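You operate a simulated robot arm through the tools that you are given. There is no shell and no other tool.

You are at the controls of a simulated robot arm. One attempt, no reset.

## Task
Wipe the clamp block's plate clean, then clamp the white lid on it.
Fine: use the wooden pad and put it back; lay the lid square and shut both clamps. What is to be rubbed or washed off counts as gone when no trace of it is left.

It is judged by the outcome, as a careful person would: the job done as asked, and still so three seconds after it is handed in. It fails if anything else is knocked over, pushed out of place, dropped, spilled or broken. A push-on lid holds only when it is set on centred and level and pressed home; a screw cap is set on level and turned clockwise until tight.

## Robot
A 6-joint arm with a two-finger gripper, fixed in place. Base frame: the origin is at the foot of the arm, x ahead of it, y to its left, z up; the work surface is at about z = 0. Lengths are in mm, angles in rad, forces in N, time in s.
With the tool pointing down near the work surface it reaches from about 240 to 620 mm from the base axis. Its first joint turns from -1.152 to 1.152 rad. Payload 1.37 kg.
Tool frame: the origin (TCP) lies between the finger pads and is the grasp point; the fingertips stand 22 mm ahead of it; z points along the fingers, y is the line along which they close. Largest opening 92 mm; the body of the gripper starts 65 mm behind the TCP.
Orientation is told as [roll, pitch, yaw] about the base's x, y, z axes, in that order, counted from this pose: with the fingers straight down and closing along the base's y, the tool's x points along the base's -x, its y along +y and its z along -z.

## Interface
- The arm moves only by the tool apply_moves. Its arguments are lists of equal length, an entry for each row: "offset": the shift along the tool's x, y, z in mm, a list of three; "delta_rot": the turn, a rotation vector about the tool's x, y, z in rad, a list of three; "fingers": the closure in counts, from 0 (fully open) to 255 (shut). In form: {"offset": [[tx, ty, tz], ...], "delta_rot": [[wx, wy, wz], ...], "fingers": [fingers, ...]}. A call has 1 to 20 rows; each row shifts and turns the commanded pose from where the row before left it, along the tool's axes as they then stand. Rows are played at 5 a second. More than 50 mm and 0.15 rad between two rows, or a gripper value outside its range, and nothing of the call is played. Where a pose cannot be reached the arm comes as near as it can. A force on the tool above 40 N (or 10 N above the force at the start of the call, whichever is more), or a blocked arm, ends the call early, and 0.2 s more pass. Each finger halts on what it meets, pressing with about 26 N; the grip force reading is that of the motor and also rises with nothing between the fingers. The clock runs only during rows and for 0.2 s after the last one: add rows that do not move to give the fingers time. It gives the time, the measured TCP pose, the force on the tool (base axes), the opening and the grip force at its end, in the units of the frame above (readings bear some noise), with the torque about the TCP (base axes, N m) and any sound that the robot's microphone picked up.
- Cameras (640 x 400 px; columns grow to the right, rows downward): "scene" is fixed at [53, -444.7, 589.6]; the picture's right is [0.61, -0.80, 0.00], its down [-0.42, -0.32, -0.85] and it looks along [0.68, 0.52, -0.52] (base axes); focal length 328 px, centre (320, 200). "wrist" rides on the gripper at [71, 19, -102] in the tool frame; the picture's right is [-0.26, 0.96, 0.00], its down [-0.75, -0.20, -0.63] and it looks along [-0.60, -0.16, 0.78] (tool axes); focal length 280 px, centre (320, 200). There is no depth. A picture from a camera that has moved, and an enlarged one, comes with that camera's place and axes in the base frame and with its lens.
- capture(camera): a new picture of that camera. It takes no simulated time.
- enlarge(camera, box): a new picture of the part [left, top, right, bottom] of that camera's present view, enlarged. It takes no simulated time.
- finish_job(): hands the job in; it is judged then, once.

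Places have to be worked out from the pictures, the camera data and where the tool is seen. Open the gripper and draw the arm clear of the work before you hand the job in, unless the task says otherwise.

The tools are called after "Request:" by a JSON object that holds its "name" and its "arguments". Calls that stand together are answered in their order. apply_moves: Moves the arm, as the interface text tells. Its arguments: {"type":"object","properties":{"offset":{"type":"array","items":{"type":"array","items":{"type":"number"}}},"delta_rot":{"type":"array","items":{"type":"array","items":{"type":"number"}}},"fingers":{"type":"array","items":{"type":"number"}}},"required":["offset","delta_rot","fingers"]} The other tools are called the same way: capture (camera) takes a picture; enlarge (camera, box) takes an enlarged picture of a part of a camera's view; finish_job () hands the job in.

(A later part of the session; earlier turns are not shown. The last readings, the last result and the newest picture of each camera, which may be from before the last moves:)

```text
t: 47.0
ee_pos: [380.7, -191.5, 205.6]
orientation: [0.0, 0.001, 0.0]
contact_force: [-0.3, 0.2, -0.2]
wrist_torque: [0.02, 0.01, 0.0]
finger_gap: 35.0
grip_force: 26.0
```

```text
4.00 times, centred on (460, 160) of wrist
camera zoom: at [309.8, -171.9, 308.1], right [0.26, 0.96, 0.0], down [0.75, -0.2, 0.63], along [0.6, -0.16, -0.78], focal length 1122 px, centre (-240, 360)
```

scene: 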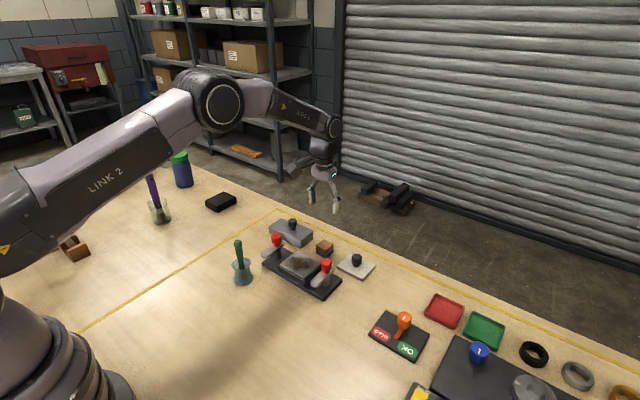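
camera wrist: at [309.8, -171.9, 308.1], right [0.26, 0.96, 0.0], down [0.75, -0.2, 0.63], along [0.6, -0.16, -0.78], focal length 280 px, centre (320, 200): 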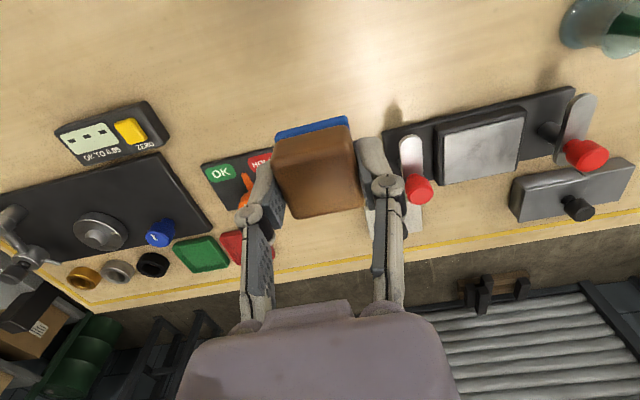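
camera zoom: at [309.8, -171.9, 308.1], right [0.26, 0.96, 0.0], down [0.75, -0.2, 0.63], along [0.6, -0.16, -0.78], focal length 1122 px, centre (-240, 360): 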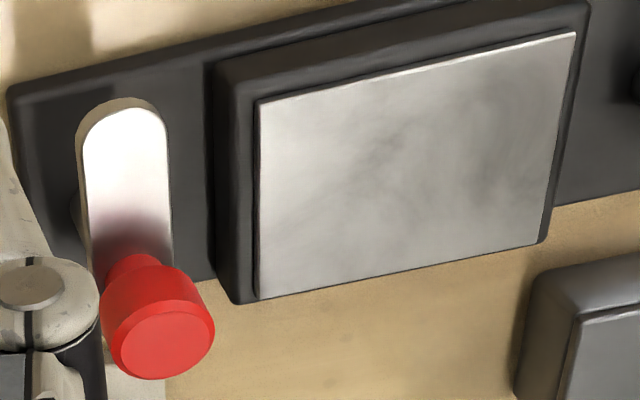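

The cloudy marks are fixed to the plate but didn't change over two firm rasters and carry no brown, so I take them as the metal's own finish. I now carry the pad back above its home spot (607, −41).

Request:
{"name": "apply_moves", "arguments": {"offset": [[-28.3, 18.8, 0], [-28.3, 18.8, 0], [-28.3, 18.8, 0], [-28.3, 18.8, 0], [-28.3, 18.8, 0], [-28.3, 18.8, 0], [-28.3, 18.8, 0], [-28.4, 19.2, 0], [0, 0, 0], [0, 0, 35], [0, 0, 35], [0, 0, 35], [0, 0, 35], [0, 0, 0], [0, 0, 0]], "delta_rot": [[0, 0, 0], [0, 0, 0], [0, 0, 0], [0, 0, 0], [0, 0, 0], [0, 0, 0], [0, 0, 0], [0, 0, 0], [0, 0, 0], [0, 0, 0], [0, 0, 0], [0, 0, 0], [0, 0, 0], [0, 0, 0], [0, 0, 0]], "fingers": [230, 230, 230, 230, 230, 230, 230, 230, 230, 230, 230, 230, 230, 230, 230]}}

Request:
{"name": "capture", "arguments": {"camera": "wrist"}}

Request:
{"name": "enlarge", "arguments": {"camera": "scene", "box": [250, 190, 390, 277]}}

```text
t: 50.2
ee_pos: [605.3, -39.5, 67.1]
orientation: [0.0, 0.001, 0.001]
contact_force: [-0.1, 0.0, 0.2]
wrist_torque: [0.0, -0.02, -0.03]
finger_gap: 35.1
grip_force: 26.1
```

```text
taken
camera wrist: at [535.0, -21.2, 170.2], right [0.26, 0.96, 0.0], down [0.75, -0.2, 0.63], along [0.6, -0.16, -0.78], focal length 280 px, centre (320, 200)
```

wrist: 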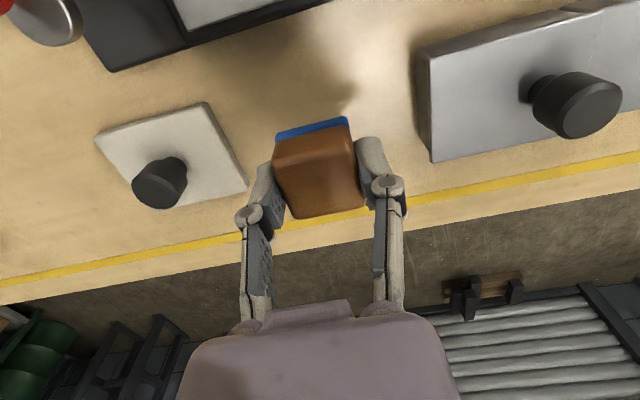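

```text
4.57 times, centred on (320, 234) of scene
camera zoom: at [53.0, -444.7, 589.6], right [0.61, -0.8, 0.0], down [-0.42, -0.32, -0.85], along [0.68, 0.52, -0.52], focal length 1500 px, centre (320, 47)
```

zoom: 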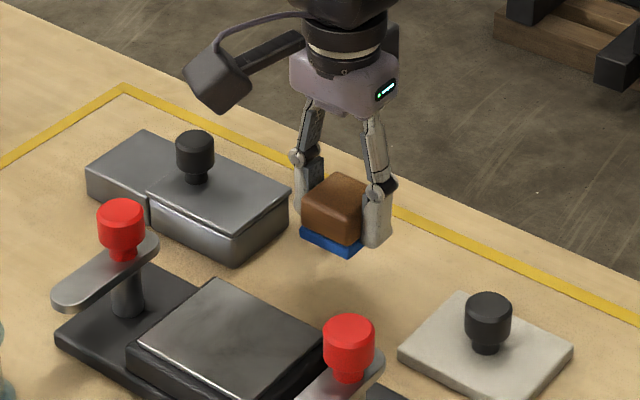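

I line up with the recorded pickup pose (1.5 mm further in x, −0.5 in y) and lower gently toward the table.

Request:
{"name": "apply_moves", "arguments": {"offset": [[-1.5, -0.5, 10], [0, 0, 12], [0, 0, 10], [0, 0, 4], [0, 0, 1], [0, 0, 0], [0, 0, 0]], "delta_rot": [[0, 0, 0], [0, 0, 0], [0, 0, 0], [0, 0, 0], [0, 0, 0], [0, 0, 0], [0, 0, 0]], "fingers": [230, 230, 230, 230, 230, 230, 230]}}

Request:
{"name": "capture", "arguments": {"camera": "wrist"}}

Request:
{"name": "enlarge", "arguments": {"camera": "scene", "box": [304, 232, 352, 262]}}

```text
t: 51.8
ee_pos: [605.9, -39.6, 30.4]
orientation: [-0.001, -0.001, -0.001]
contact_force: [0.1, -0.3, 0.0]
wrist_torque: [0.01, -0.01, -0.04]
finger_gap: 34.9
grip_force: 25.9
```

```text
taken
camera wrist: at [537.1, -20.9, 133.8], right [0.26, 0.96, 0.0], down [0.75, -0.2, 0.63], along [0.6, -0.16, -0.78], focal length 280 px, centre (320, 200)
```

wrist: 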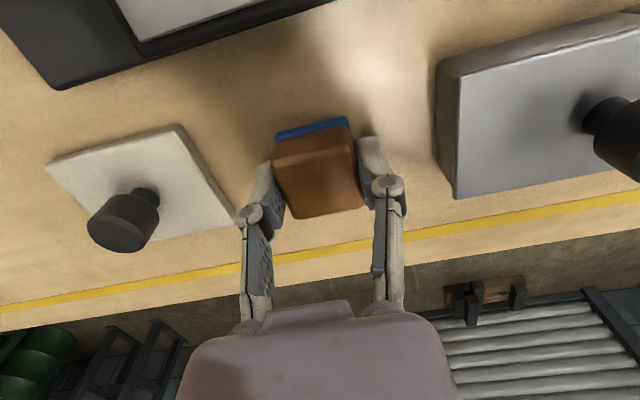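

```text
13.33 times, centred on (328, 247) of scene
camera zoom: at [53.0, -444.7, 589.6], right [0.61, -0.8, 0.0], down [-0.42, -0.32, -0.85], along [0.68, 0.52, -0.52], focal length 4376 px, centre (213, -427)
```

zoom: 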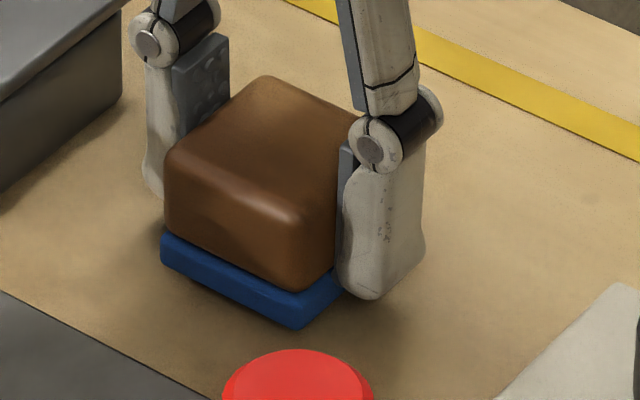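

Pad is ~4 mm above the table and within ~1 mm of its old place. I trim 1 mm and lower on in small steps.

Request:
{"name": "apply_moves", "arguments": {"offset": [[1, 0, 1], [0, 0, 1], [0, 0, 1], [0, 0, 0.5], [0, 0, 0]], "delta_rot": [[0, 0, 0], [0, 0, 0], [0, 0, 0], [0, 0, 0], [0, 0, 0]], "fingers": [230, 230, 230, 230, 230]}}

```text
t: 53.0
ee_pos: [606.0, -39.1, 26.7]
orientation: [0.0, 0.0, 0.0]
contact_force: [-4.5, -1.3, 12.9]
wrist_torque: [-0.02, 0.14, -0.02]
finger_gap: 34.8
grip_force: 26.4
```

The pad rests on the table (12.9 N). I relieve the pressure slightly, open to ~60 mm and check it.

Request:
{"name": "apply_moves", "arguments": {"offset": [[0, 0, -0.8], [0, 0, 0], [0, 0, 0], [0, 0, 0], [0, 0, 0], [0, 0, 0], [0, 0, 0]], "delta_rot": [[0, 0, 0], [0, 0, 0], [0, 0, 0], [0, 0, 0], [0, 0, 0], [0, 0, 0], [0, 0, 0]], "fingers": [230, 180, 150, 120, 90, 90, 90]}}

Request:
{"name": "enlarge", "arguments": {"camera": "scene", "box": [304, 232, 352, 262]}}

Request:
{"name": "capture", "arguments": {"camera": "wrist"}}

```text
t: 54.6
ee_pos: [606.2, -38.6, 26.4]
orientation: [0.0, 0.002, 0.001]
contact_force: [0.9, -0.2, 0.3]
wrist_torque: [-0.02, -0.01, 0.01]
finger_gap: 59.5
grip_force: 0.0
```

```text
13.33 times, centred on (328, 247) of scene
camera zoom: at [53.0, -444.7, 589.6], right [0.61, -0.8, 0.0], down [-0.42, -0.32, -0.85], along [0.68, 0.52, -0.52], focal length 4376 px, centre (213, -427)
```

zoom: 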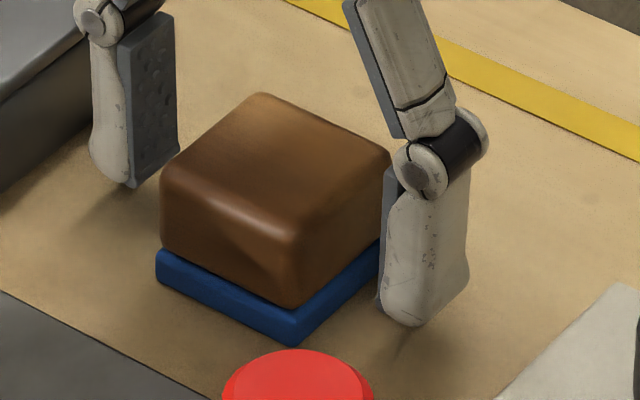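

```text
taken
camera wrist: at [535.8, -20.1, 129.7], right [0.26, 0.96, 0.0], down [0.75, -0.2, 0.63], along [0.6, -0.16, -0.78], focal length 280 px, centre (320, 200)
```

wrist: 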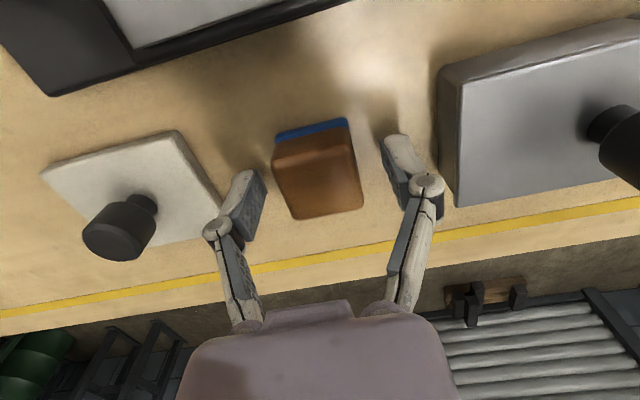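

The pad is back at its original place (corners match within ~1 mm). I lift off and move over the white lid's knob at about (605.7, −140.5).

Request:
{"name": "apply_moves", "arguments": {"offset": [[0, 0, -20], [0, 0, -30], [0, 0, -20], [0, -25, 0], [0, -25, 0], [0, -25, 0], [0, -26, 0], [0, 0, 0], [0, 0, 0]], "delta_rot": [[0, 0, 0], [0, 0, 0], [0, 0, 0], [0, 0, 0], [0, 0, 0], [0, 0, 0], [0, 0, 0], [0, 0, 0], [0, 0, 0]], "fingers": [90, 90, 90, 90, 90, 90, 90, 90, 90]}}

Request:
{"name": "capture", "arguments": {"camera": "wrist"}}

Request:
{"name": "enlarge", "arguments": {"camera": "scene", "box": [270, 200, 420, 294]}}

```text
t: 56.6
ee_pos: [605.9, -139.0, 95.8]
orientation: [0.001, 0.001, -0.001]
contact_force: [-0.4, 0.5, 0.0]
wrist_torque: [0.03, 0.0, 0.0]
finger_gap: 59.5
grip_force: 0.1
```

```text
taken
camera wrist: at [534.5, -120.7, 199.7], right [0.26, 0.96, 0.0], down [0.75, -0.2, 0.63], along [0.6, -0.16, -0.78], focal length 280 px, centre (320, 200)
```

wrist: 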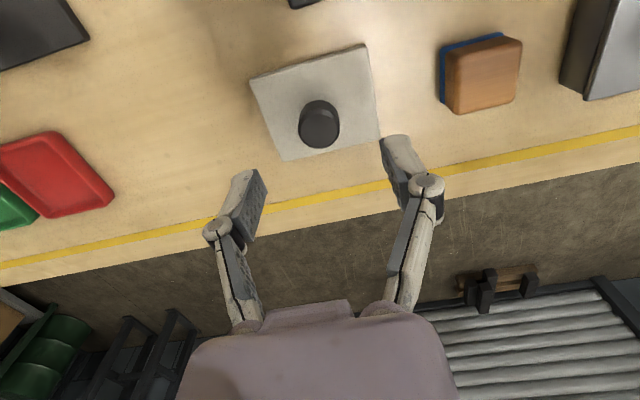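

```text
4.26 times, centred on (345, 247) of scene
camera zoom: at [53.0, -444.7, 589.6], right [0.61, -0.8, 0.0], down [-0.42, -0.32, -0.85], along [0.68, 0.52, -0.52], focal length 1397 px, centre (214, 0)
```

zoom: 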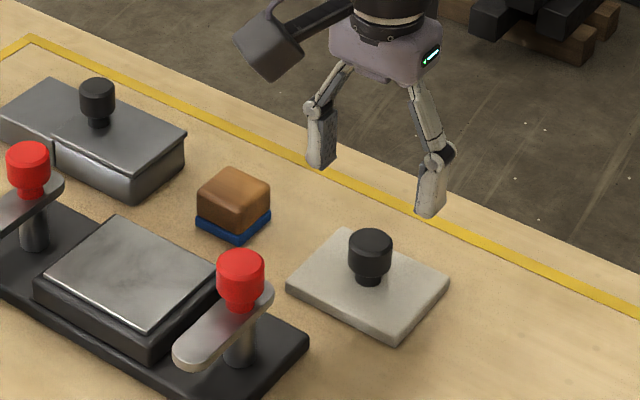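

Reach is fine here. I zoom in the wrist camera on the lid for the exact knob position and squareness.

Request:
{"name": "enlarge", "arguments": {"camera": "wrist", "box": [240, 35, 400, 170]}}

```text
2.96 times, centred on (320, 102) of wrist
camera zoom: at [534.5, -120.7, 199.7], right [0.26, 0.96, 0.0], down [0.75, -0.2, 0.63], along [0.6, -0.16, -0.78], focal length 831 px, centre (320, 489)
```

zoom: 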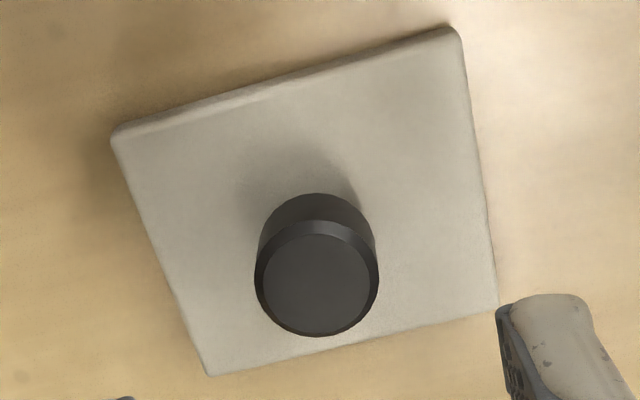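

Lid measured: x 574–637, y −180…−102, centre ≈(605.8, −141.0), square to the base; knob at its centre. I trim position and descend to grip the knob cap (TCP z≈36).

Request:
{"name": "apply_moves", "arguments": {"offset": [[-0.7, -1.3, 15], [0, 0, 20], [0, 0, 15], [0, 0, 10], [0, 0, 0], [0, 0, 0]], "delta_rot": [[0, 0, 0], [0, 0, 0], [0, 0, 0], [0, 0, 0], [0, 0, 0], [0, 0, 0]], "fingers": [90, 90, 90, 90, 90, 90]}}

Request:
{"name": "capture", "arguments": {"camera": "wrist"}}

Request:
{"name": "enlarge", "arguments": {"camera": "scene", "box": [320, 225, 400, 285]}}

```text
t: 58.0
ee_pos: [607.3, -140.6, 36.6]
orientation: [0.0, 0.0, 0.0]
contact_force: [-0.5, -0.3, -1.0]
wrist_torque: [-0.02, 0.02, -0.02]
finger_gap: 59.6
grip_force: 0.1
```

```text
taken
camera wrist: at [536.0, -122.6, 139.2], right [0.26, 0.96, 0.0], down [0.75, -0.2, 0.63], along [0.6, -0.16, -0.78], focal length 280 px, centre (320, 200)
```

wrist: 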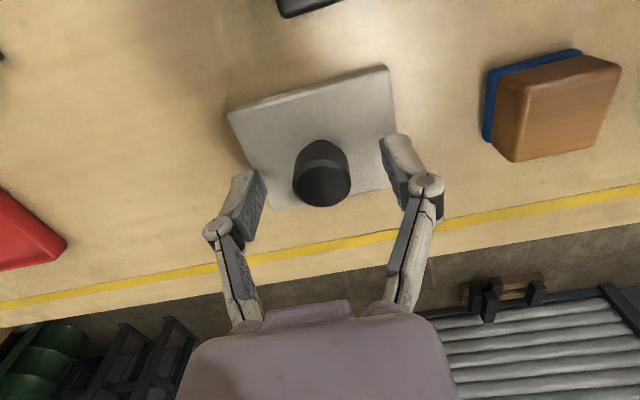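

```text
6.67 times, centred on (360, 255) of scene
camera zoom: at [53.0, -444.7, 589.6], right [0.61, -0.8, 0.0], down [-0.42, -0.32, -0.85], along [0.68, 0.52, -0.52], focal length 2188 px, centre (53, -167)
```

zoom: 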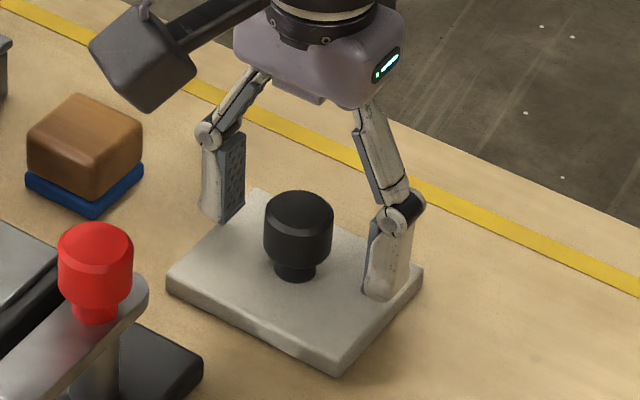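

Fingers are centred around the knob within about 1 mm. I close on it.

Request:
{"name": "apply_moves", "arguments": {"offset": [[0, 0, 0], [0, 0, 0], [0, 0, 0], [0, 0, 0], [0, 0, 0], [0, 0, 0], [0, 0, 0]], "delta_rot": [[0, 0, 0], [0, 0, 0], [0, 0, 0], [0, 0, 0], [0, 0, 0], [0, 0, 0], [0, 0, 0]], "fingers": [120, 145, 165, 180, 195, 220, 230]}}

Request:
{"name": "enlarge", "arguments": {"camera": "scene", "box": [320, 225, 400, 285]}}

Request:
{"name": "capture", "arguments": {"camera": "wrist"}}

```text
t: 59.6
ee_pos: [606.6, -140.9, 37.3]
orientation: [0.001, 0.0, 0.0]
contact_force: [-0.5, 2.1, 0.9]
wrist_torque: [0.05, 0.05, -0.02]
finger_gap: 24.7
grip_force: 25.5
```

```text
6.67 times, centred on (360, 255) of scene
camera zoom: at [53.0, -444.7, 589.6], right [0.61, -0.8, 0.0], down [-0.42, -0.32, -0.85], along [0.68, 0.52, -0.52], focal length 2188 px, centre (53, -167)
```

zoom: 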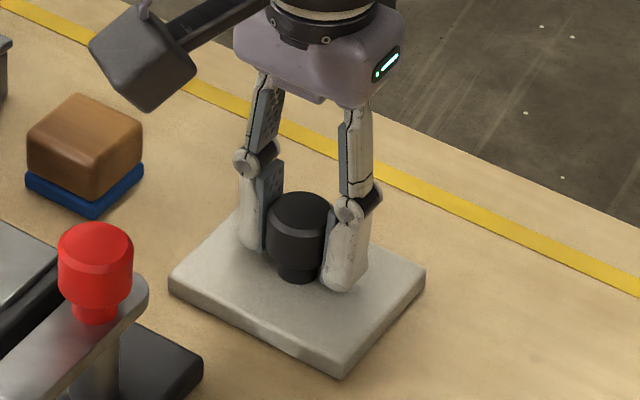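

```text
taken
camera wrist: at [536.1, -122.5, 139.5], right [0.26, 0.96, 0.0], down [0.75, -0.2, 0.63], along [0.6, -0.16, -0.78], focal length 280 px, centre (320, 200)
```

wrist: 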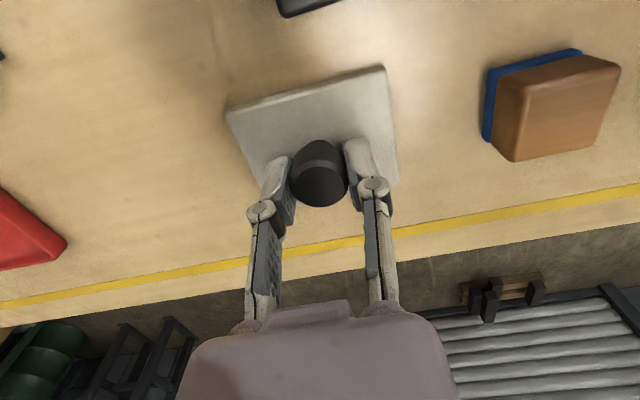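

Knob gripped (gap 24.7, 26 N). I lift straight up ~100 mm so the lid clears the clamp knobs.

Request:
{"name": "apply_moves", "arguments": {"offset": [[0, 0, -6], [0, 0, -14], [0, 0, -25], [0, 0, -25], [0, 0, -20], [0, 0, -10], [0, 0, 0], [0, 0, 0]], "delta_rot": [[0, 0, 0], [0, 0, 0], [0, 0, 0], [0, 0, 0], [0, 0, 0], [0, 0, 0], [0, 0, 0], [0, 0, 0]], "fingers": [230, 230, 230, 230, 230, 230, 230, 230]}}

Request:
{"name": "capture", "arguments": {"camera": "wrist"}}

Request:
{"name": "enlarge", "arguments": {"camera": "scene", "box": [250, 180, 410, 280]}}

```text
t: 61.4
ee_pos: [607.1, -141.7, 137.9]
orientation: [-0.001, -0.001, 0.001]
contact_force: [0.0, 0.6, -2.0]
wrist_torque: [0.03, -0.01, 0.0]
finger_gap: 25.1
grip_force: 26.0
```

```text
taken
camera wrist: at [536.3, -122.8, 239.6], right [0.26, 0.96, 0.0], down [0.75, -0.2, 0.63], along [0.6, -0.16, -0.78], focal length 280 px, centre (320, 200)
```

wrist: 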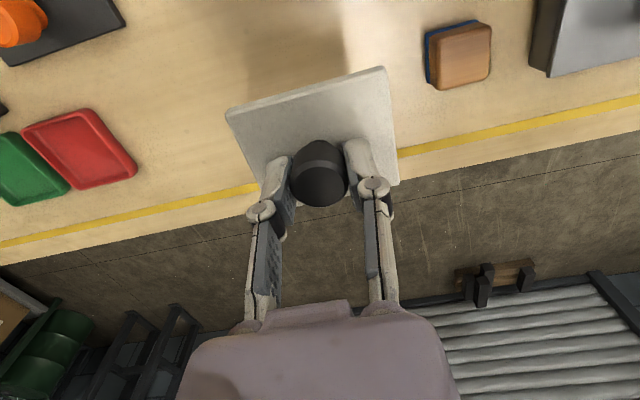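

```text
4.00 times, centred on (330, 230) of scene
camera zoom: at [53.0, -444.7, 589.6], right [0.61, -0.8, 0.0], down [-0.42, -0.32, -0.85], along [0.68, 0.52, -0.52], focal length 1313 px, centre (280, 80)
```

zoom: 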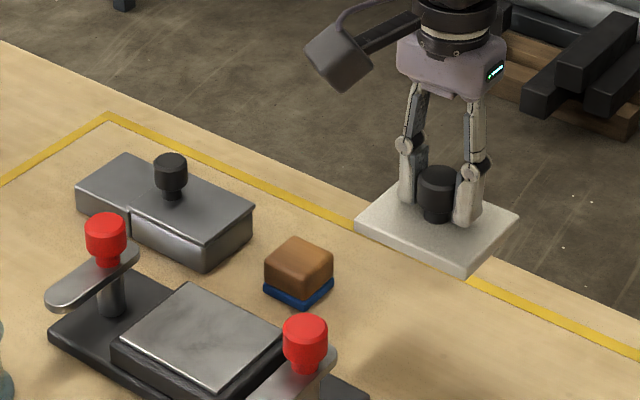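

Lid is held level with its bottom at ~z 100, clear of the clamp knobs. I move diagonally to above the plate (−100.2, +101).

Request:
{"name": "apply_moves", "arguments": {"offset": [[20, 20, 0], [20, 20, 0], [20, 20, 0], [20, 20, 0], [20.2, 21, 0], [0, 0, 0], [0, 0, 0]], "delta_rot": [[0, 0, 0], [0, 0, 0], [0, 0, 0], [0, 0, 0], [0, 0, 0], [0, 0, 0], [0, 0, 0]], "fingers": [230, 230, 230, 230, 230, 230, 230]}}

Request:
{"name": "capture", "arguments": {"camera": "wrist"}}

Request:
{"name": "enlarge", "arguments": {"camera": "scene", "box": [240, 190, 384, 280]}}

```text
t: 63.0
ee_pos: [507.1, -39.5, 136.6]
orientation: [-0.001, 0.0, 0.0]
contact_force: [0.4, -0.6, -2.2]
wrist_torque: [0.03, 0.02, 0.0]
finger_gap: 24.8
grip_force: 26.0
```

```text
taken
camera wrist: at [435.3, -21.1, 240.3], right [0.26, 0.96, 0.0], down [0.75, -0.2, 0.63], along [0.6, -0.16, -0.78], focal length 280 px, centre (320, 200)
```

wrist: 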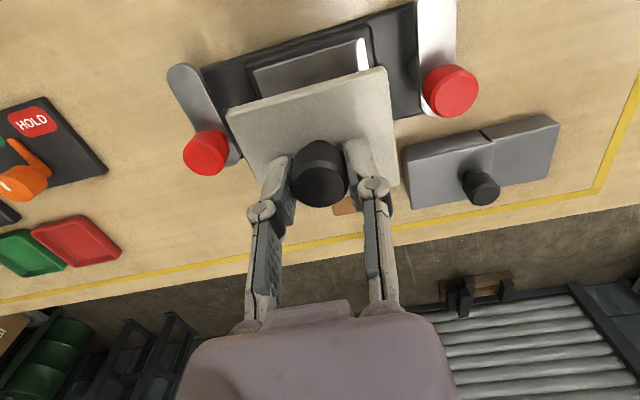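

```text
4.44 times, centred on (312, 235) of scene
camera zoom: at [53.0, -444.7, 589.6], right [0.61, -0.8, 0.0], down [-0.42, -0.32, -0.85], along [0.68, 0.52, -0.52], focal length 1459 px, centre (356, 44)
```

zoom: 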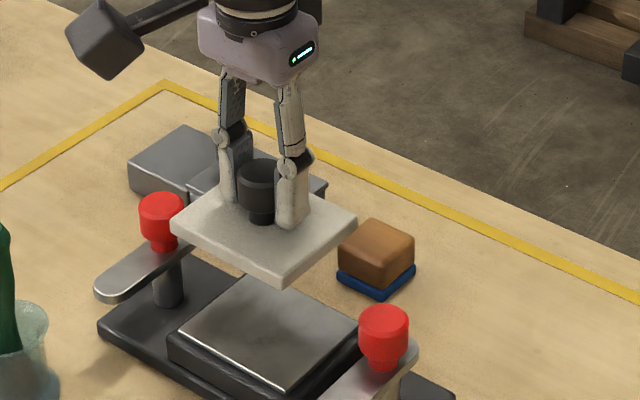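

Lid hovers over the plate. I trim (+0.8 x, −0.7 y) and descend to ~6 mm above the plate, then check alignment.

Request:
{"name": "apply_moves", "arguments": {"offset": [[-0.8, -0.7, 20], [0, 0, 20], [0, 0, 15], [0, 0, 5], [0, 0, 0], [0, 0, 0]], "delta_rot": [[0, 0, 0], [0, 0, 0], [0, 0, 0], [0, 0, 0], [0, 0, 0], [0, 0, 0]], "fingers": [230, 230, 230, 230, 230, 230]}}

Request:
{"name": "enlarge", "arguments": {"camera": "wrist", "box": [190, 40, 430, 190]}}

Request:
{"name": "enlarge", "arguments": {"camera": "scene", "box": [260, 225, 356, 285]}}

```text
t: 64.4
ee_pos: [508.3, -41.3, 77.1]
orientation: [-0.001, 0.0, -0.001]
contact_force: [-0.6, 0.3, -2.6]
wrist_torque: [0.02, 0.01, -0.02]
finger_gap: 24.4
grip_force: 25.7
```

```text
2.67 times, centred on (310, 115) of wrist
camera zoom: at [436.8, -21.5, 179.4], right [0.26, 0.96, 0.0], down [0.75, -0.2, 0.63], along [0.6, -0.16, -0.78], focal length 748 px, centre (347, 427)
```

zoom: 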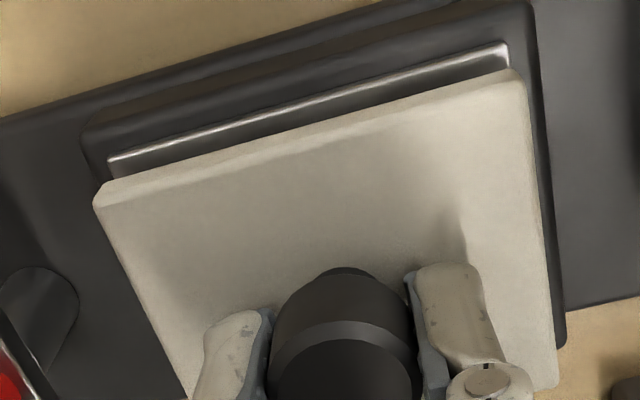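

```text
6.67 times, centred on (308, 255) of scene
camera zoom: at [53.0, -444.7, 589.6], right [0.61, -0.8, 0.0], down [-0.42, -0.32, -0.85], along [0.68, 0.52, -0.52], focal length 2188 px, centre (400, -167)
```

zoom: 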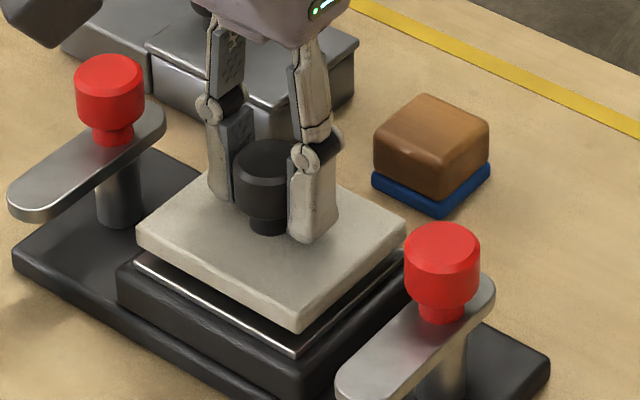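

Lid edges: y matches the plate within ~0.5 mm, but it sits ~1.7 mm too far in +x. I correct that and lower in small steps until it touches.

Request:
{"name": "apply_moves", "arguments": {"offset": [[1.7, 0, 0], [0, 0, 2], [0, 0, 2], [0, 0, 1], [0, 0, 0]], "delta_rot": [[0, 0, 0], [0, 0, 0], [0, 0, 0], [0, 0, 0], [0, 0, 0]], "fingers": [230, 230, 230, 230, 230]}}

Request:
{"name": "enlarge", "arguments": {"camera": "wrist", "box": [190, 40, 430, 190]}}

Request:
{"name": "enlarge", "arguments": {"camera": "scene", "box": [260, 225, 356, 285]}}

```text
t: 65.6
ee_pos: [505.5, -42.0, 72.2]
orientation: [-0.001, 0.0, 0.001]
contact_force: [-0.5, -0.3, -2.1]
wrist_torque: [-0.02, -0.04, 0.01]
finger_gap: 24.7
grip_force: 25.8
```

```text
2.67 times, centred on (310, 115) of wrist
camera zoom: at [435.3, -22.0, 174.6], right [0.26, 0.96, 0.0], down [0.75, -0.2, 0.63], along [0.6, -0.16, -0.78], focal length 748 px, centre (347, 427)
```

zoom: 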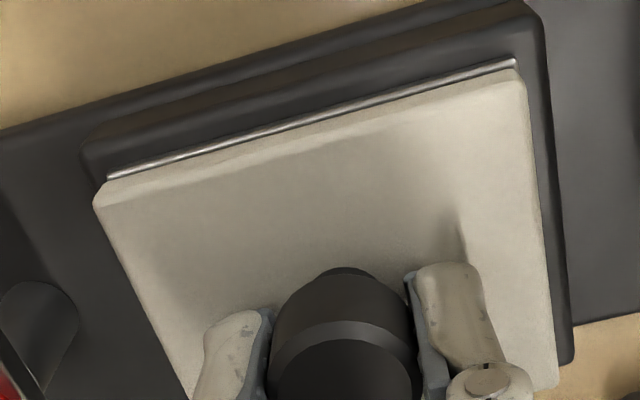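

```text
6.67 times, centred on (308, 255) of scene
camera zoom: at [53.0, -444.7, 589.6], right [0.61, -0.8, 0.0], down [-0.42, -0.32, -0.85], along [0.68, 0.52, -0.52], focal length 2188 px, centre (400, -167)
```

zoom: 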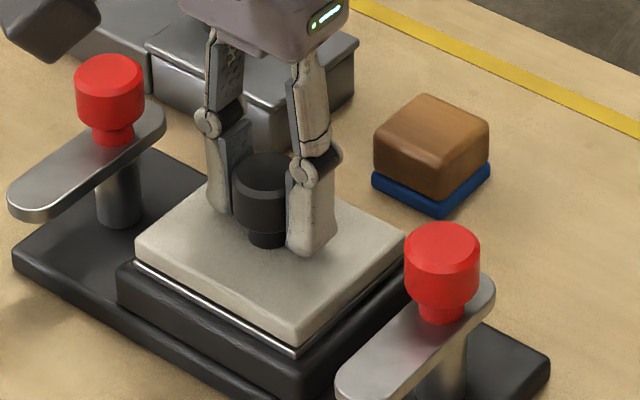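

Aligned now: lid inset ~1 mm in x at the near edge, y edges match within 0.5 mm. I lower the last ~1.5 mm.

Request:
{"name": "apply_moves", "arguments": {"offset": [[0, 0, 0.7], [0, 0, 0.7], [0, 0, 0]], "delta_rot": [[0, 0, 0], [0, 0, 0], [0, 0, 0]], "fingers": [230, 230, 230]}}

```text
t: 66.4
ee_pos: [505.4, -41.0, 69.4]
orientation: [-0.001, -0.002, 0.0]
contact_force: [-0.5, -1.7, 5.6]
wrist_torque: [-0.03, 0.23, -0.03]
finger_gap: 24.6
grip_force: 25.8
```

Contact made (about 8 N net). I check the seat before releasing.

Request:
{"name": "enlarge", "arguments": {"camera": "wrist", "box": [190, 40, 430, 190]}}

Request:
{"name": "enlarge", "arguments": {"camera": "scene", "box": [260, 225, 356, 285]}}

```text
2.67 times, centred on (310, 115) of wrist
camera zoom: at [435.2, -21.9, 173.4], right [0.26, 0.96, 0.0], down [0.75, -0.2, 0.63], along [0.6, -0.16, -0.78], focal length 748 px, centre (347, 427)
```

zoom: 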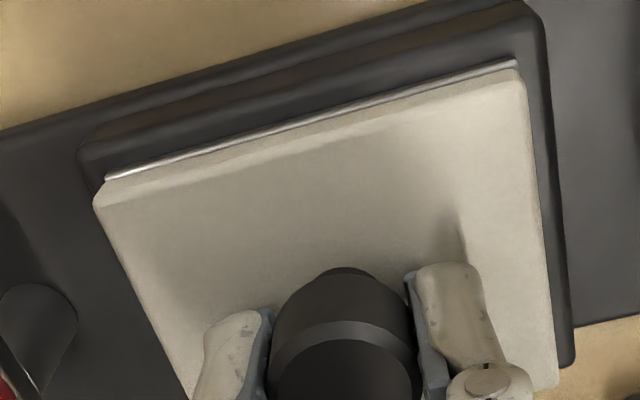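

```text
6.67 times, centred on (308, 255) of scene
camera zoom: at [53.0, -444.7, 589.6], right [0.61, -0.8, 0.0], down [-0.42, -0.32, -0.85], along [0.68, 0.52, -0.52], focal length 2188 px, centre (400, -167)
```

zoom: 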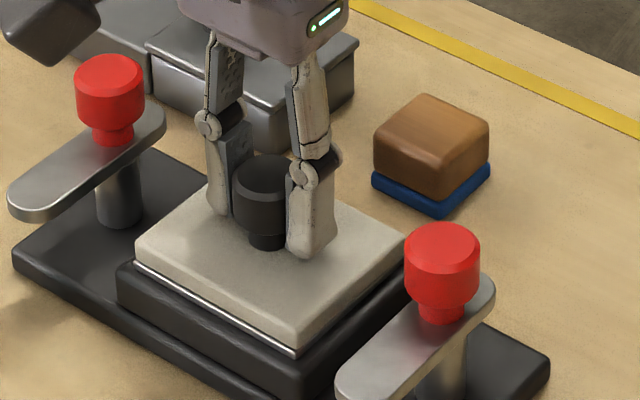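

Lid lies square on the plate. I release slowly and lift away.

Request:
{"name": "apply_moves", "arguments": {"offset": [[0, 0, -0.4], [0, 0, 0], [0, 0, 0], [0, 0, 0], [0, 0, 0], [0, 0, 0], [0, 0, -5], [0, 0, -25], [0, 0, -30], [0, 0, 0], [0, 0, 0]], "delta_rot": [[0, 0, 0], [0, 0, 0], [0, 0, 0], [0, 0, 0], [0, 0, 0], [0, 0, 0], [0, 0, 0], [0, 0, 0], [0, 0, 0], [0, 0, 0], [0, 0, 0]], "fingers": [230, 190, 170, 150, 130, 110, 100, 100, 100, 100, 100]}}

Request:
{"name": "capture", "arguments": {"camera": "wrist"}}

Request:
{"name": "enlarge", "arguments": {"camera": "scene", "box": [260, 225, 356, 285]}}

```text
t: 68.8
ee_pos: [504.6, -38.8, 131.2]
orientation: [0.001, 0.0, 0.001]
contact_force: [-0.5, 0.3, -0.7]
wrist_torque: [0.0, 0.02, -0.02]
finger_gap: 56.3
grip_force: 0.1
```

```text
taken
camera wrist: at [433.9, -20.9, 233.9], right [0.26, 0.96, 0.0], down [0.75, -0.2, 0.63], along [0.6, -0.16, -0.78], focal length 280 px, centre (320, 200)
```

wrist: 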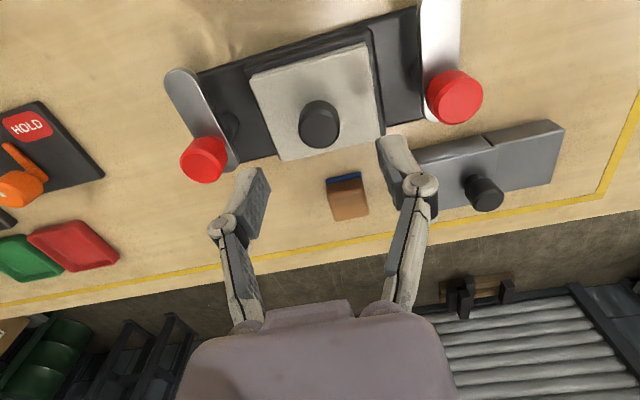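

```text
6.67 times, centred on (308, 255) of scene
camera zoom: at [53.0, -444.7, 589.6], right [0.61, -0.8, 0.0], down [-0.42, -0.32, -0.85], along [0.68, 0.52, -0.52], focal length 2188 px, centre (400, -167)
```

zoom: 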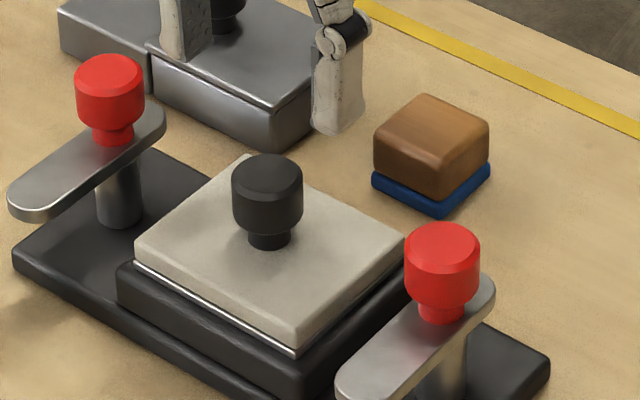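

The lid sits square on the plate. I zoom in on the two clamps to work out how they turn and the exact knob positions.

Request:
{"name": "enlarge", "arguments": {"camera": "wrist", "box": [150, 50, 270, 190]}}

Request:
{"name": "enlarge", "arguments": {"camera": "wrist", "box": [390, 0, 510, 140]}}

Request:
{"name": "enlarge", "arguments": {"camera": "scene", "box": [306, 252, 346, 290]}}

Request:
{"name": "enlarge", "arguments": {"camera": "scene", "box": [256, 228, 296, 266]}}

```text
2.86 times, centred on (210, 120) of wrist
camera zoom: at [433.9, -20.9, 233.9], right [0.26, 0.96, 0.0], down [0.75, -0.2, 0.63], along [0.6, -0.16, -0.78], focal length 801 px, centre (634, 429)
```

zoom: 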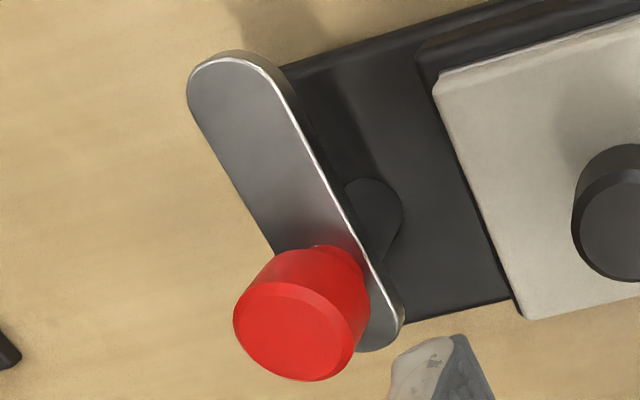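

```text
2.86 times, centred on (450, 70) of wrist
camera zoom: at [433.9, -20.9, 233.9], right [0.26, 0.96, 0.0], down [0.75, -0.2, 0.63], along [0.6, -0.16, -0.78], focal length 801 px, centre (-51, 571)
```

zoom: 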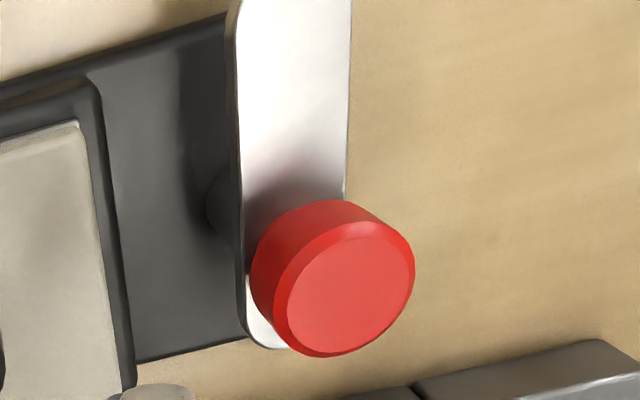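

```text
10.53 times, centred on (326, 271) of scene
camera zoom: at [53.0, -444.7, 589.6], right [0.61, -0.8, 0.0], down [-0.42, -0.32, -0.85], along [0.68, 0.52, -0.52], focal length 3455 px, centre (257, -547)
```

zoom: 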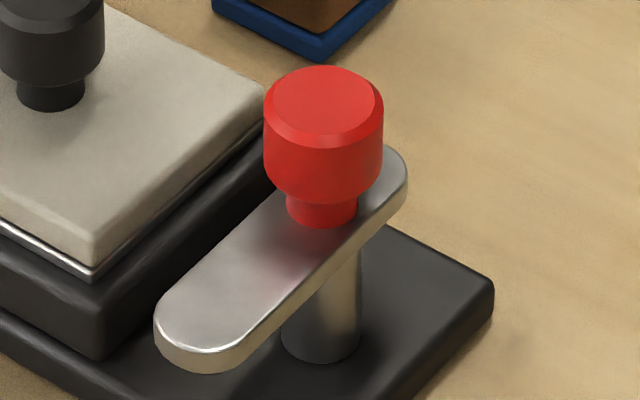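

```text
10.53 times, centred on (276, 247) of scene
camera zoom: at [53.0, -444.7, 589.6], right [0.61, -0.8, 0.0], down [-0.42, -0.32, -0.85], along [0.68, 0.52, -0.52], focal length 3455 px, centre (783, -295)
```

zoom: 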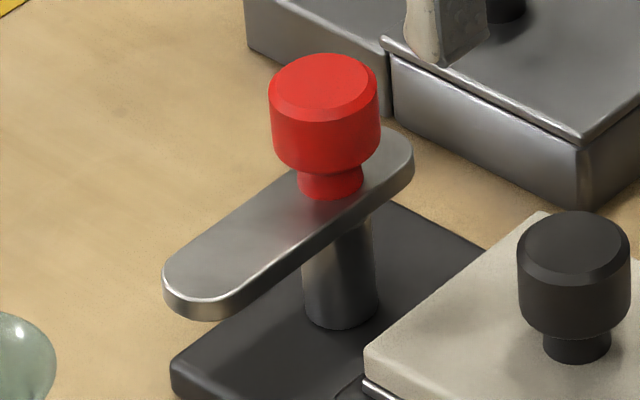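

Both red knobs are coaxial with their posts (right ≈(504.6, −117.9), left ≈(506.3, 37.6), cap top z≈83). So turning the knob should swing the bar over the lid. I move above the right (−y) knob first.

Request:
{"name": "apply_moves", "arguments": {"offset": [[0, -20, 0], [0, -20, 0], [0, -20, 0], [0, -18, 0], [0, 0, 0], [0, 0, 0]], "delta_rot": [[0, 0, 0], [0, 0, 0], [0, 0, 0], [0, 0, 0], [0, 0, 0], [0, 0, 0]], "fingers": [100, 100, 100, 100, 100, 100]}}

Request:
{"name": "capture", "arguments": {"camera": "wrist"}}

Request:
{"name": "enlarge", "arguments": {"camera": "scene", "box": [250, 200, 394, 290]}}

```text
t: 70.2
ee_pos: [506.9, -118.6, 130.7]
orientation: [0.0, 0.0, 0.0]
contact_force: [0.1, 0.1, 0.4]
wrist_torque: [-0.01, 0.0, 0.01]
finger_gap: 55.9
grip_force: 0.1
```

```text
taken
camera wrist: at [434.6, -99.9, 233.7], right [0.26, 0.96, 0.0], down [0.75, -0.2, 0.63], along [0.6, -0.16, -0.78], focal length 280 px, centre (320, 200)
```

wrist: 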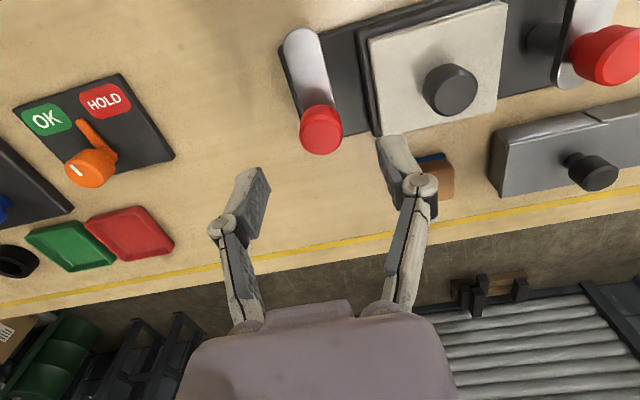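

```text
4.44 times, centred on (322, 245) of scene
camera zoom: at [53.0, -444.7, 589.6], right [0.61, -0.8, 0.0], down [-0.42, -0.32, -0.85], along [0.68, 0.52, -0.52], focal length 1459 px, centre (311, 0)
```

zoom: 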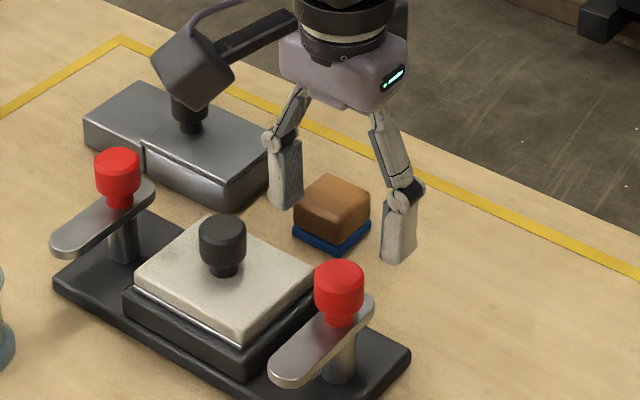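

Knob is right below the TCP (≈(505.5, −118.5)). I descend to z≈79 so the tips stay above the clamp bar.

Request:
{"name": "apply_moves", "arguments": {"offset": [[-0.5, 0.2, 15], [0, 0, 15], [0, 0, 12], [0, 0, 9], [0, 0, 0], [0, 0, 0]], "delta_rot": [[0, 0, 0], [0, 0, 0], [0, 0, 0], [0, 0, 0], [0, 0, 0], [0, 0, 0]], "fingers": [100, 100, 100, 100, 100, 100]}}

Request:
{"name": "capture", "arguments": {"camera": "wrist"}}

Request:
{"name": "enlarge", "arguments": {"camera": "scene", "box": [280, 230, 376, 290]}}

```text
t: 71.6
ee_pos: [506.5, -118.3, 79.7]
orientation: [0.001, -0.001, 0.0]
contact_force: [0.5, 0.1, 0.1]
wrist_torque: [-0.03, 0.01, 0.0]
finger_gap: 55.7
grip_force: 0.0
```

```text
taken
camera wrist: at [435.9, -99.3, 182.6], right [0.26, 0.96, 0.0], down [0.75, -0.2, 0.63], along [0.6, -0.16, -0.78], focal length 280 px, centre (320, 200)
```

wrist: 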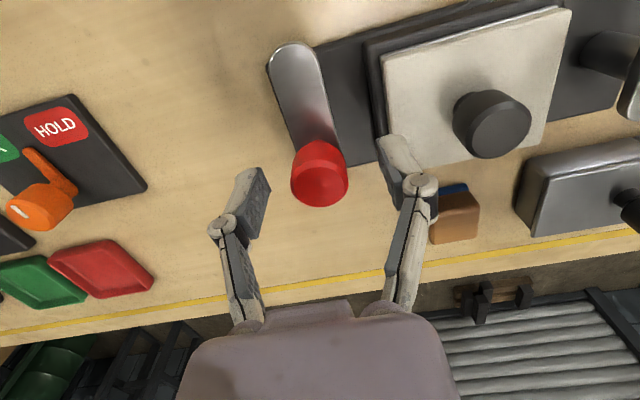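

```text
6.67 times, centred on (328, 260) of scene
camera zoom: at [53.0, -444.7, 589.6], right [0.61, -0.8, 0.0], down [-0.42, -0.32, -0.85], along [0.68, 0.52, -0.52], focal length 2188 px, centre (267, -200)
```

zoom: 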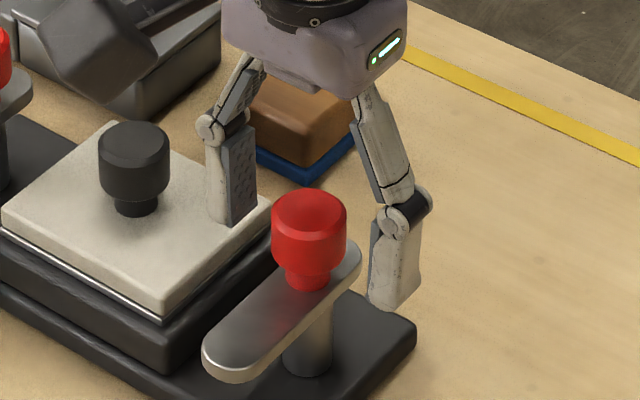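

TCP is ~1.5 mm beyond the knob axis in x; I correct that and close the fingers on the knob.

Request:
{"name": "apply_moves", "arguments": {"offset": [[1.4, 0, 0], [0, 0, 0], [0, 0, 0], [0, 0, 0], [0, 0, 0], [0, 0, 0], [0, 0, 0], [0, 0, 0]], "delta_rot": [[0, 0, 0], [0, 0, 0], [0, 0, 0], [0, 0, 0], [0, 0, 0], [0, 0, 0], [0, 0, 0], [0, 0, 0]], "fingers": [100, 120, 145, 165, 180, 195, 220, 230]}}

Request:
{"name": "capture", "arguments": {"camera": "wrist"}}

Request:
{"name": "enlarge", "arguments": {"camera": "scene", "box": [280, 230, 376, 290]}}

```text
t: 73.4
ee_pos: [504.2, -118.0, 79.8]
orientation: [0.001, -0.001, 0.001]
contact_force: [-0.6, 3.0, 1.5]
wrist_torque: [0.04, 0.05, 0.01]
finger_gap: 25.2
grip_force: 28.5
```

```text
taken
camera wrist: at [434.5, -99.5, 183.1], right [0.26, 0.96, 0.0], down [0.75, -0.2, 0.63], along [0.6, -0.16, -0.78], focal length 280 px, centre (320, 200)
```

wrist: 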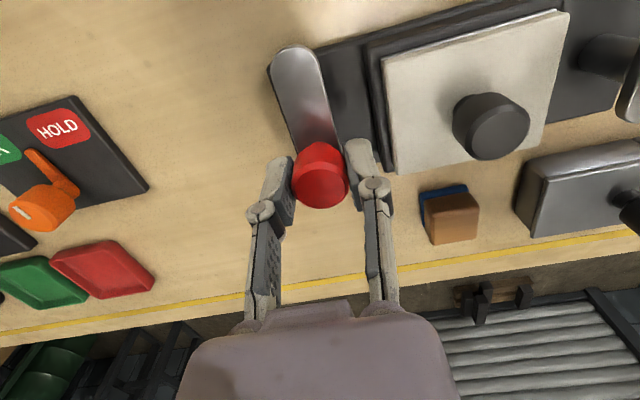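

```text
6.67 times, centred on (328, 260) of scene
camera zoom: at [53.0, -444.7, 589.6], right [0.61, -0.8, 0.0], down [-0.42, -0.32, -0.85], along [0.68, 0.52, -0.52], focal length 2188 px, centre (267, -200)
```

zoom: 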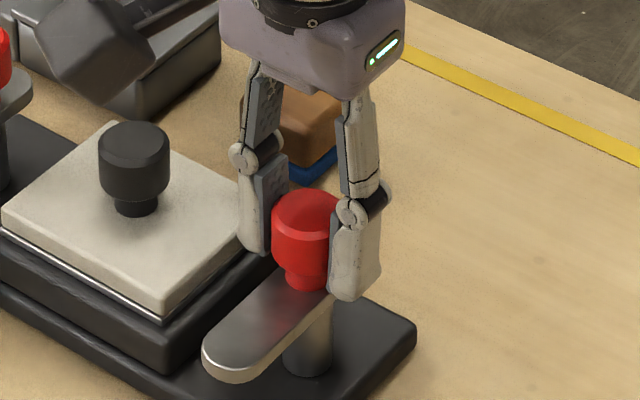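

Knob gripped. I try turning it clockwise (seen from above) by 0.3 rad to see whether the bar swings toward the lid.

Request:
{"name": "apply_moves", "arguments": {"offset": [[0, 0, 0], [0, 0, 0], [0, 0, 0], [0, 0, 0]], "delta_rot": [[0, 0, 0.1], [0, 0, 0.1], [0, 0, 0.1], [0, 0, 0]], "fingers": [235, 235, 235, 235]}}

Request:
{"name": "enlarge", "arguments": {"camera": "scene", "box": [280, 230, 376, 290]}}

Request:
{"name": "capture", "arguments": {"camera": "wrist"}}

```text
t: 74.4
ee_pos: [505.4, -119.0, 80.5]
orientation: [0.001, -0.001, -0.303]
contact_force: [-7.2, 7.1, 14.7]
wrist_torque: [0.17, 0.17, 0.01]
finger_gap: 25.2
grip_force: 28.5
```

```text
6.67 times, centred on (328, 260) of scene
camera zoom: at [52.9, -444.7, 589.7], right [0.61, -0.8, 0.0], down [-0.42, -0.32, -0.85], along [0.68, 0.52, -0.52], focal length 2188 px, centre (267, -200)
```

zoom: 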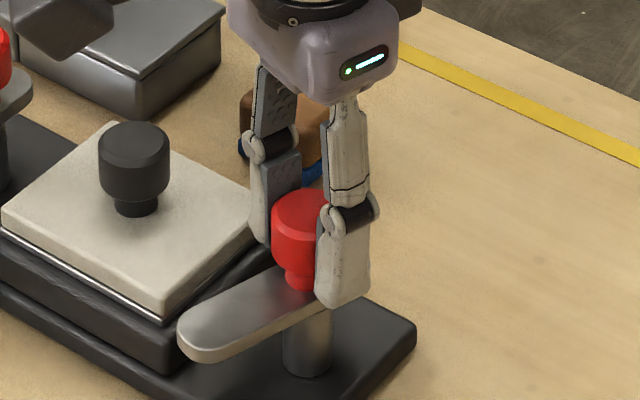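

```text
taken
camera wrist: at [443.5, -79.3, 183.0], right [0.54, 0.84, 0.0], down [0.66, -0.42, 0.63], along [0.53, -0.34, -0.78], focal length 280 px, centre (320, 200)
```

wrist: 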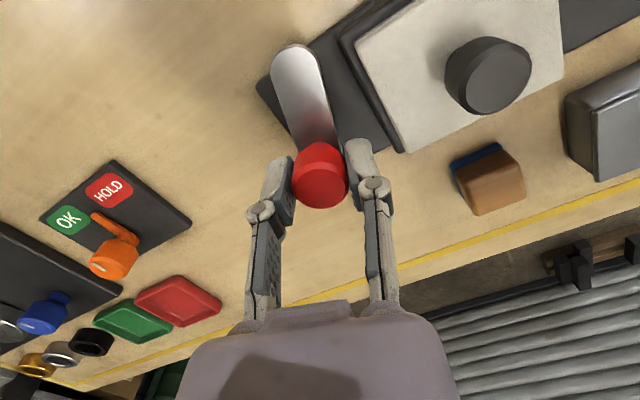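

The bar swings with the knob toward the lid. There is 15 N upward on the tool, so I ease up 1 mm and continue turning in small steps.

Request:
{"name": "apply_moves", "arguments": {"offset": [[0, 0, -1], [0, 0, 0], [0, 0, 0], [0, 0, 0], [0, 0, 0]], "delta_rot": [[0, 0, 0], [0, 0, 0.1], [0, 0, 0.1], [0, 0, 0.1], [0, 0, 0]], "fingers": [235, 235, 235, 235, 235]}}

Request:
{"name": "enlarge", "arguments": {"camera": "scene", "box": [280, 230, 376, 290]}}

```text
t: 75.6
ee_pos: [504.8, -119.7, 80.2]
orientation: [0.001, 0.0, -0.603]
contact_force: [1.0, 14.3, -2.1]
wrist_torque: [0.06, -0.24, -0.04]
finger_gap: 25.3
grip_force: 28.2
```

```text
6.67 times, centred on (328, 260) of scene
camera zoom: at [53.0, -444.7, 589.6], right [0.61, -0.8, 0.0], down [-0.42, -0.32, -0.85], along [0.68, 0.52, -0.52], focal length 2188 px, centre (267, -200)
```

zoom: 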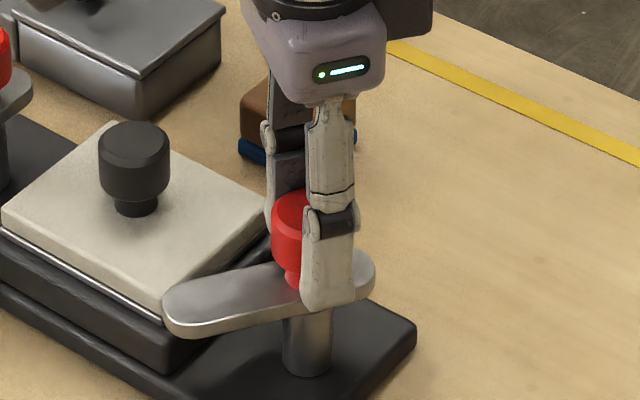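

Bar is about 0.6 rad round; a 14 N sideways force shows my axis is ~1 mm off to −y. I shift +1.2 mm in base y and keep turning.

Request:
{"name": "apply_moves", "arguments": {"offset": [[0.68, 0.99, 0], [0, 0, 0], [0, 0, 0], [0, 0, 0], [0, 0, 0], [0, 0, 0]], "delta_rot": [[0, 0, 0], [0, 0, 0.1], [0, 0, 0.1], [0, 0, 0.1], [0, 0, 0.1], [0, 0, 0]], "fingers": [235, 235, 235, 235, 235, 235]}}

Request:
{"name": "enlarge", "arguments": {"camera": "scene", "box": [280, 230, 376, 290]}}

```text
t: 77.0
ee_pos: [504.8, -118.3, 81.0]
orientation: [0.001, -0.002, -1.002]
contact_force: [10.3, -9.5, -14.6]
wrist_torque: [-0.2, -0.13, -0.04]
finger_gap: 25.3
grip_force: 27.9
```

```text
6.67 times, centred on (328, 260) of scene
camera zoom: at [53.1, -444.7, 589.6], right [0.61, -0.8, 0.0], down [-0.42, -0.32, -0.85], along [0.68, 0.52, -0.52], focal length 2188 px, centre (267, -200)
```

zoom: 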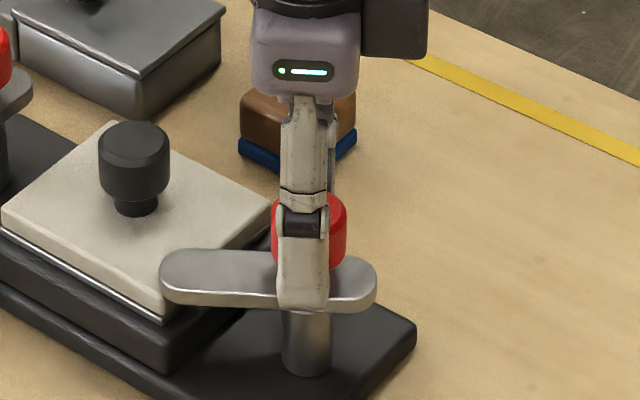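

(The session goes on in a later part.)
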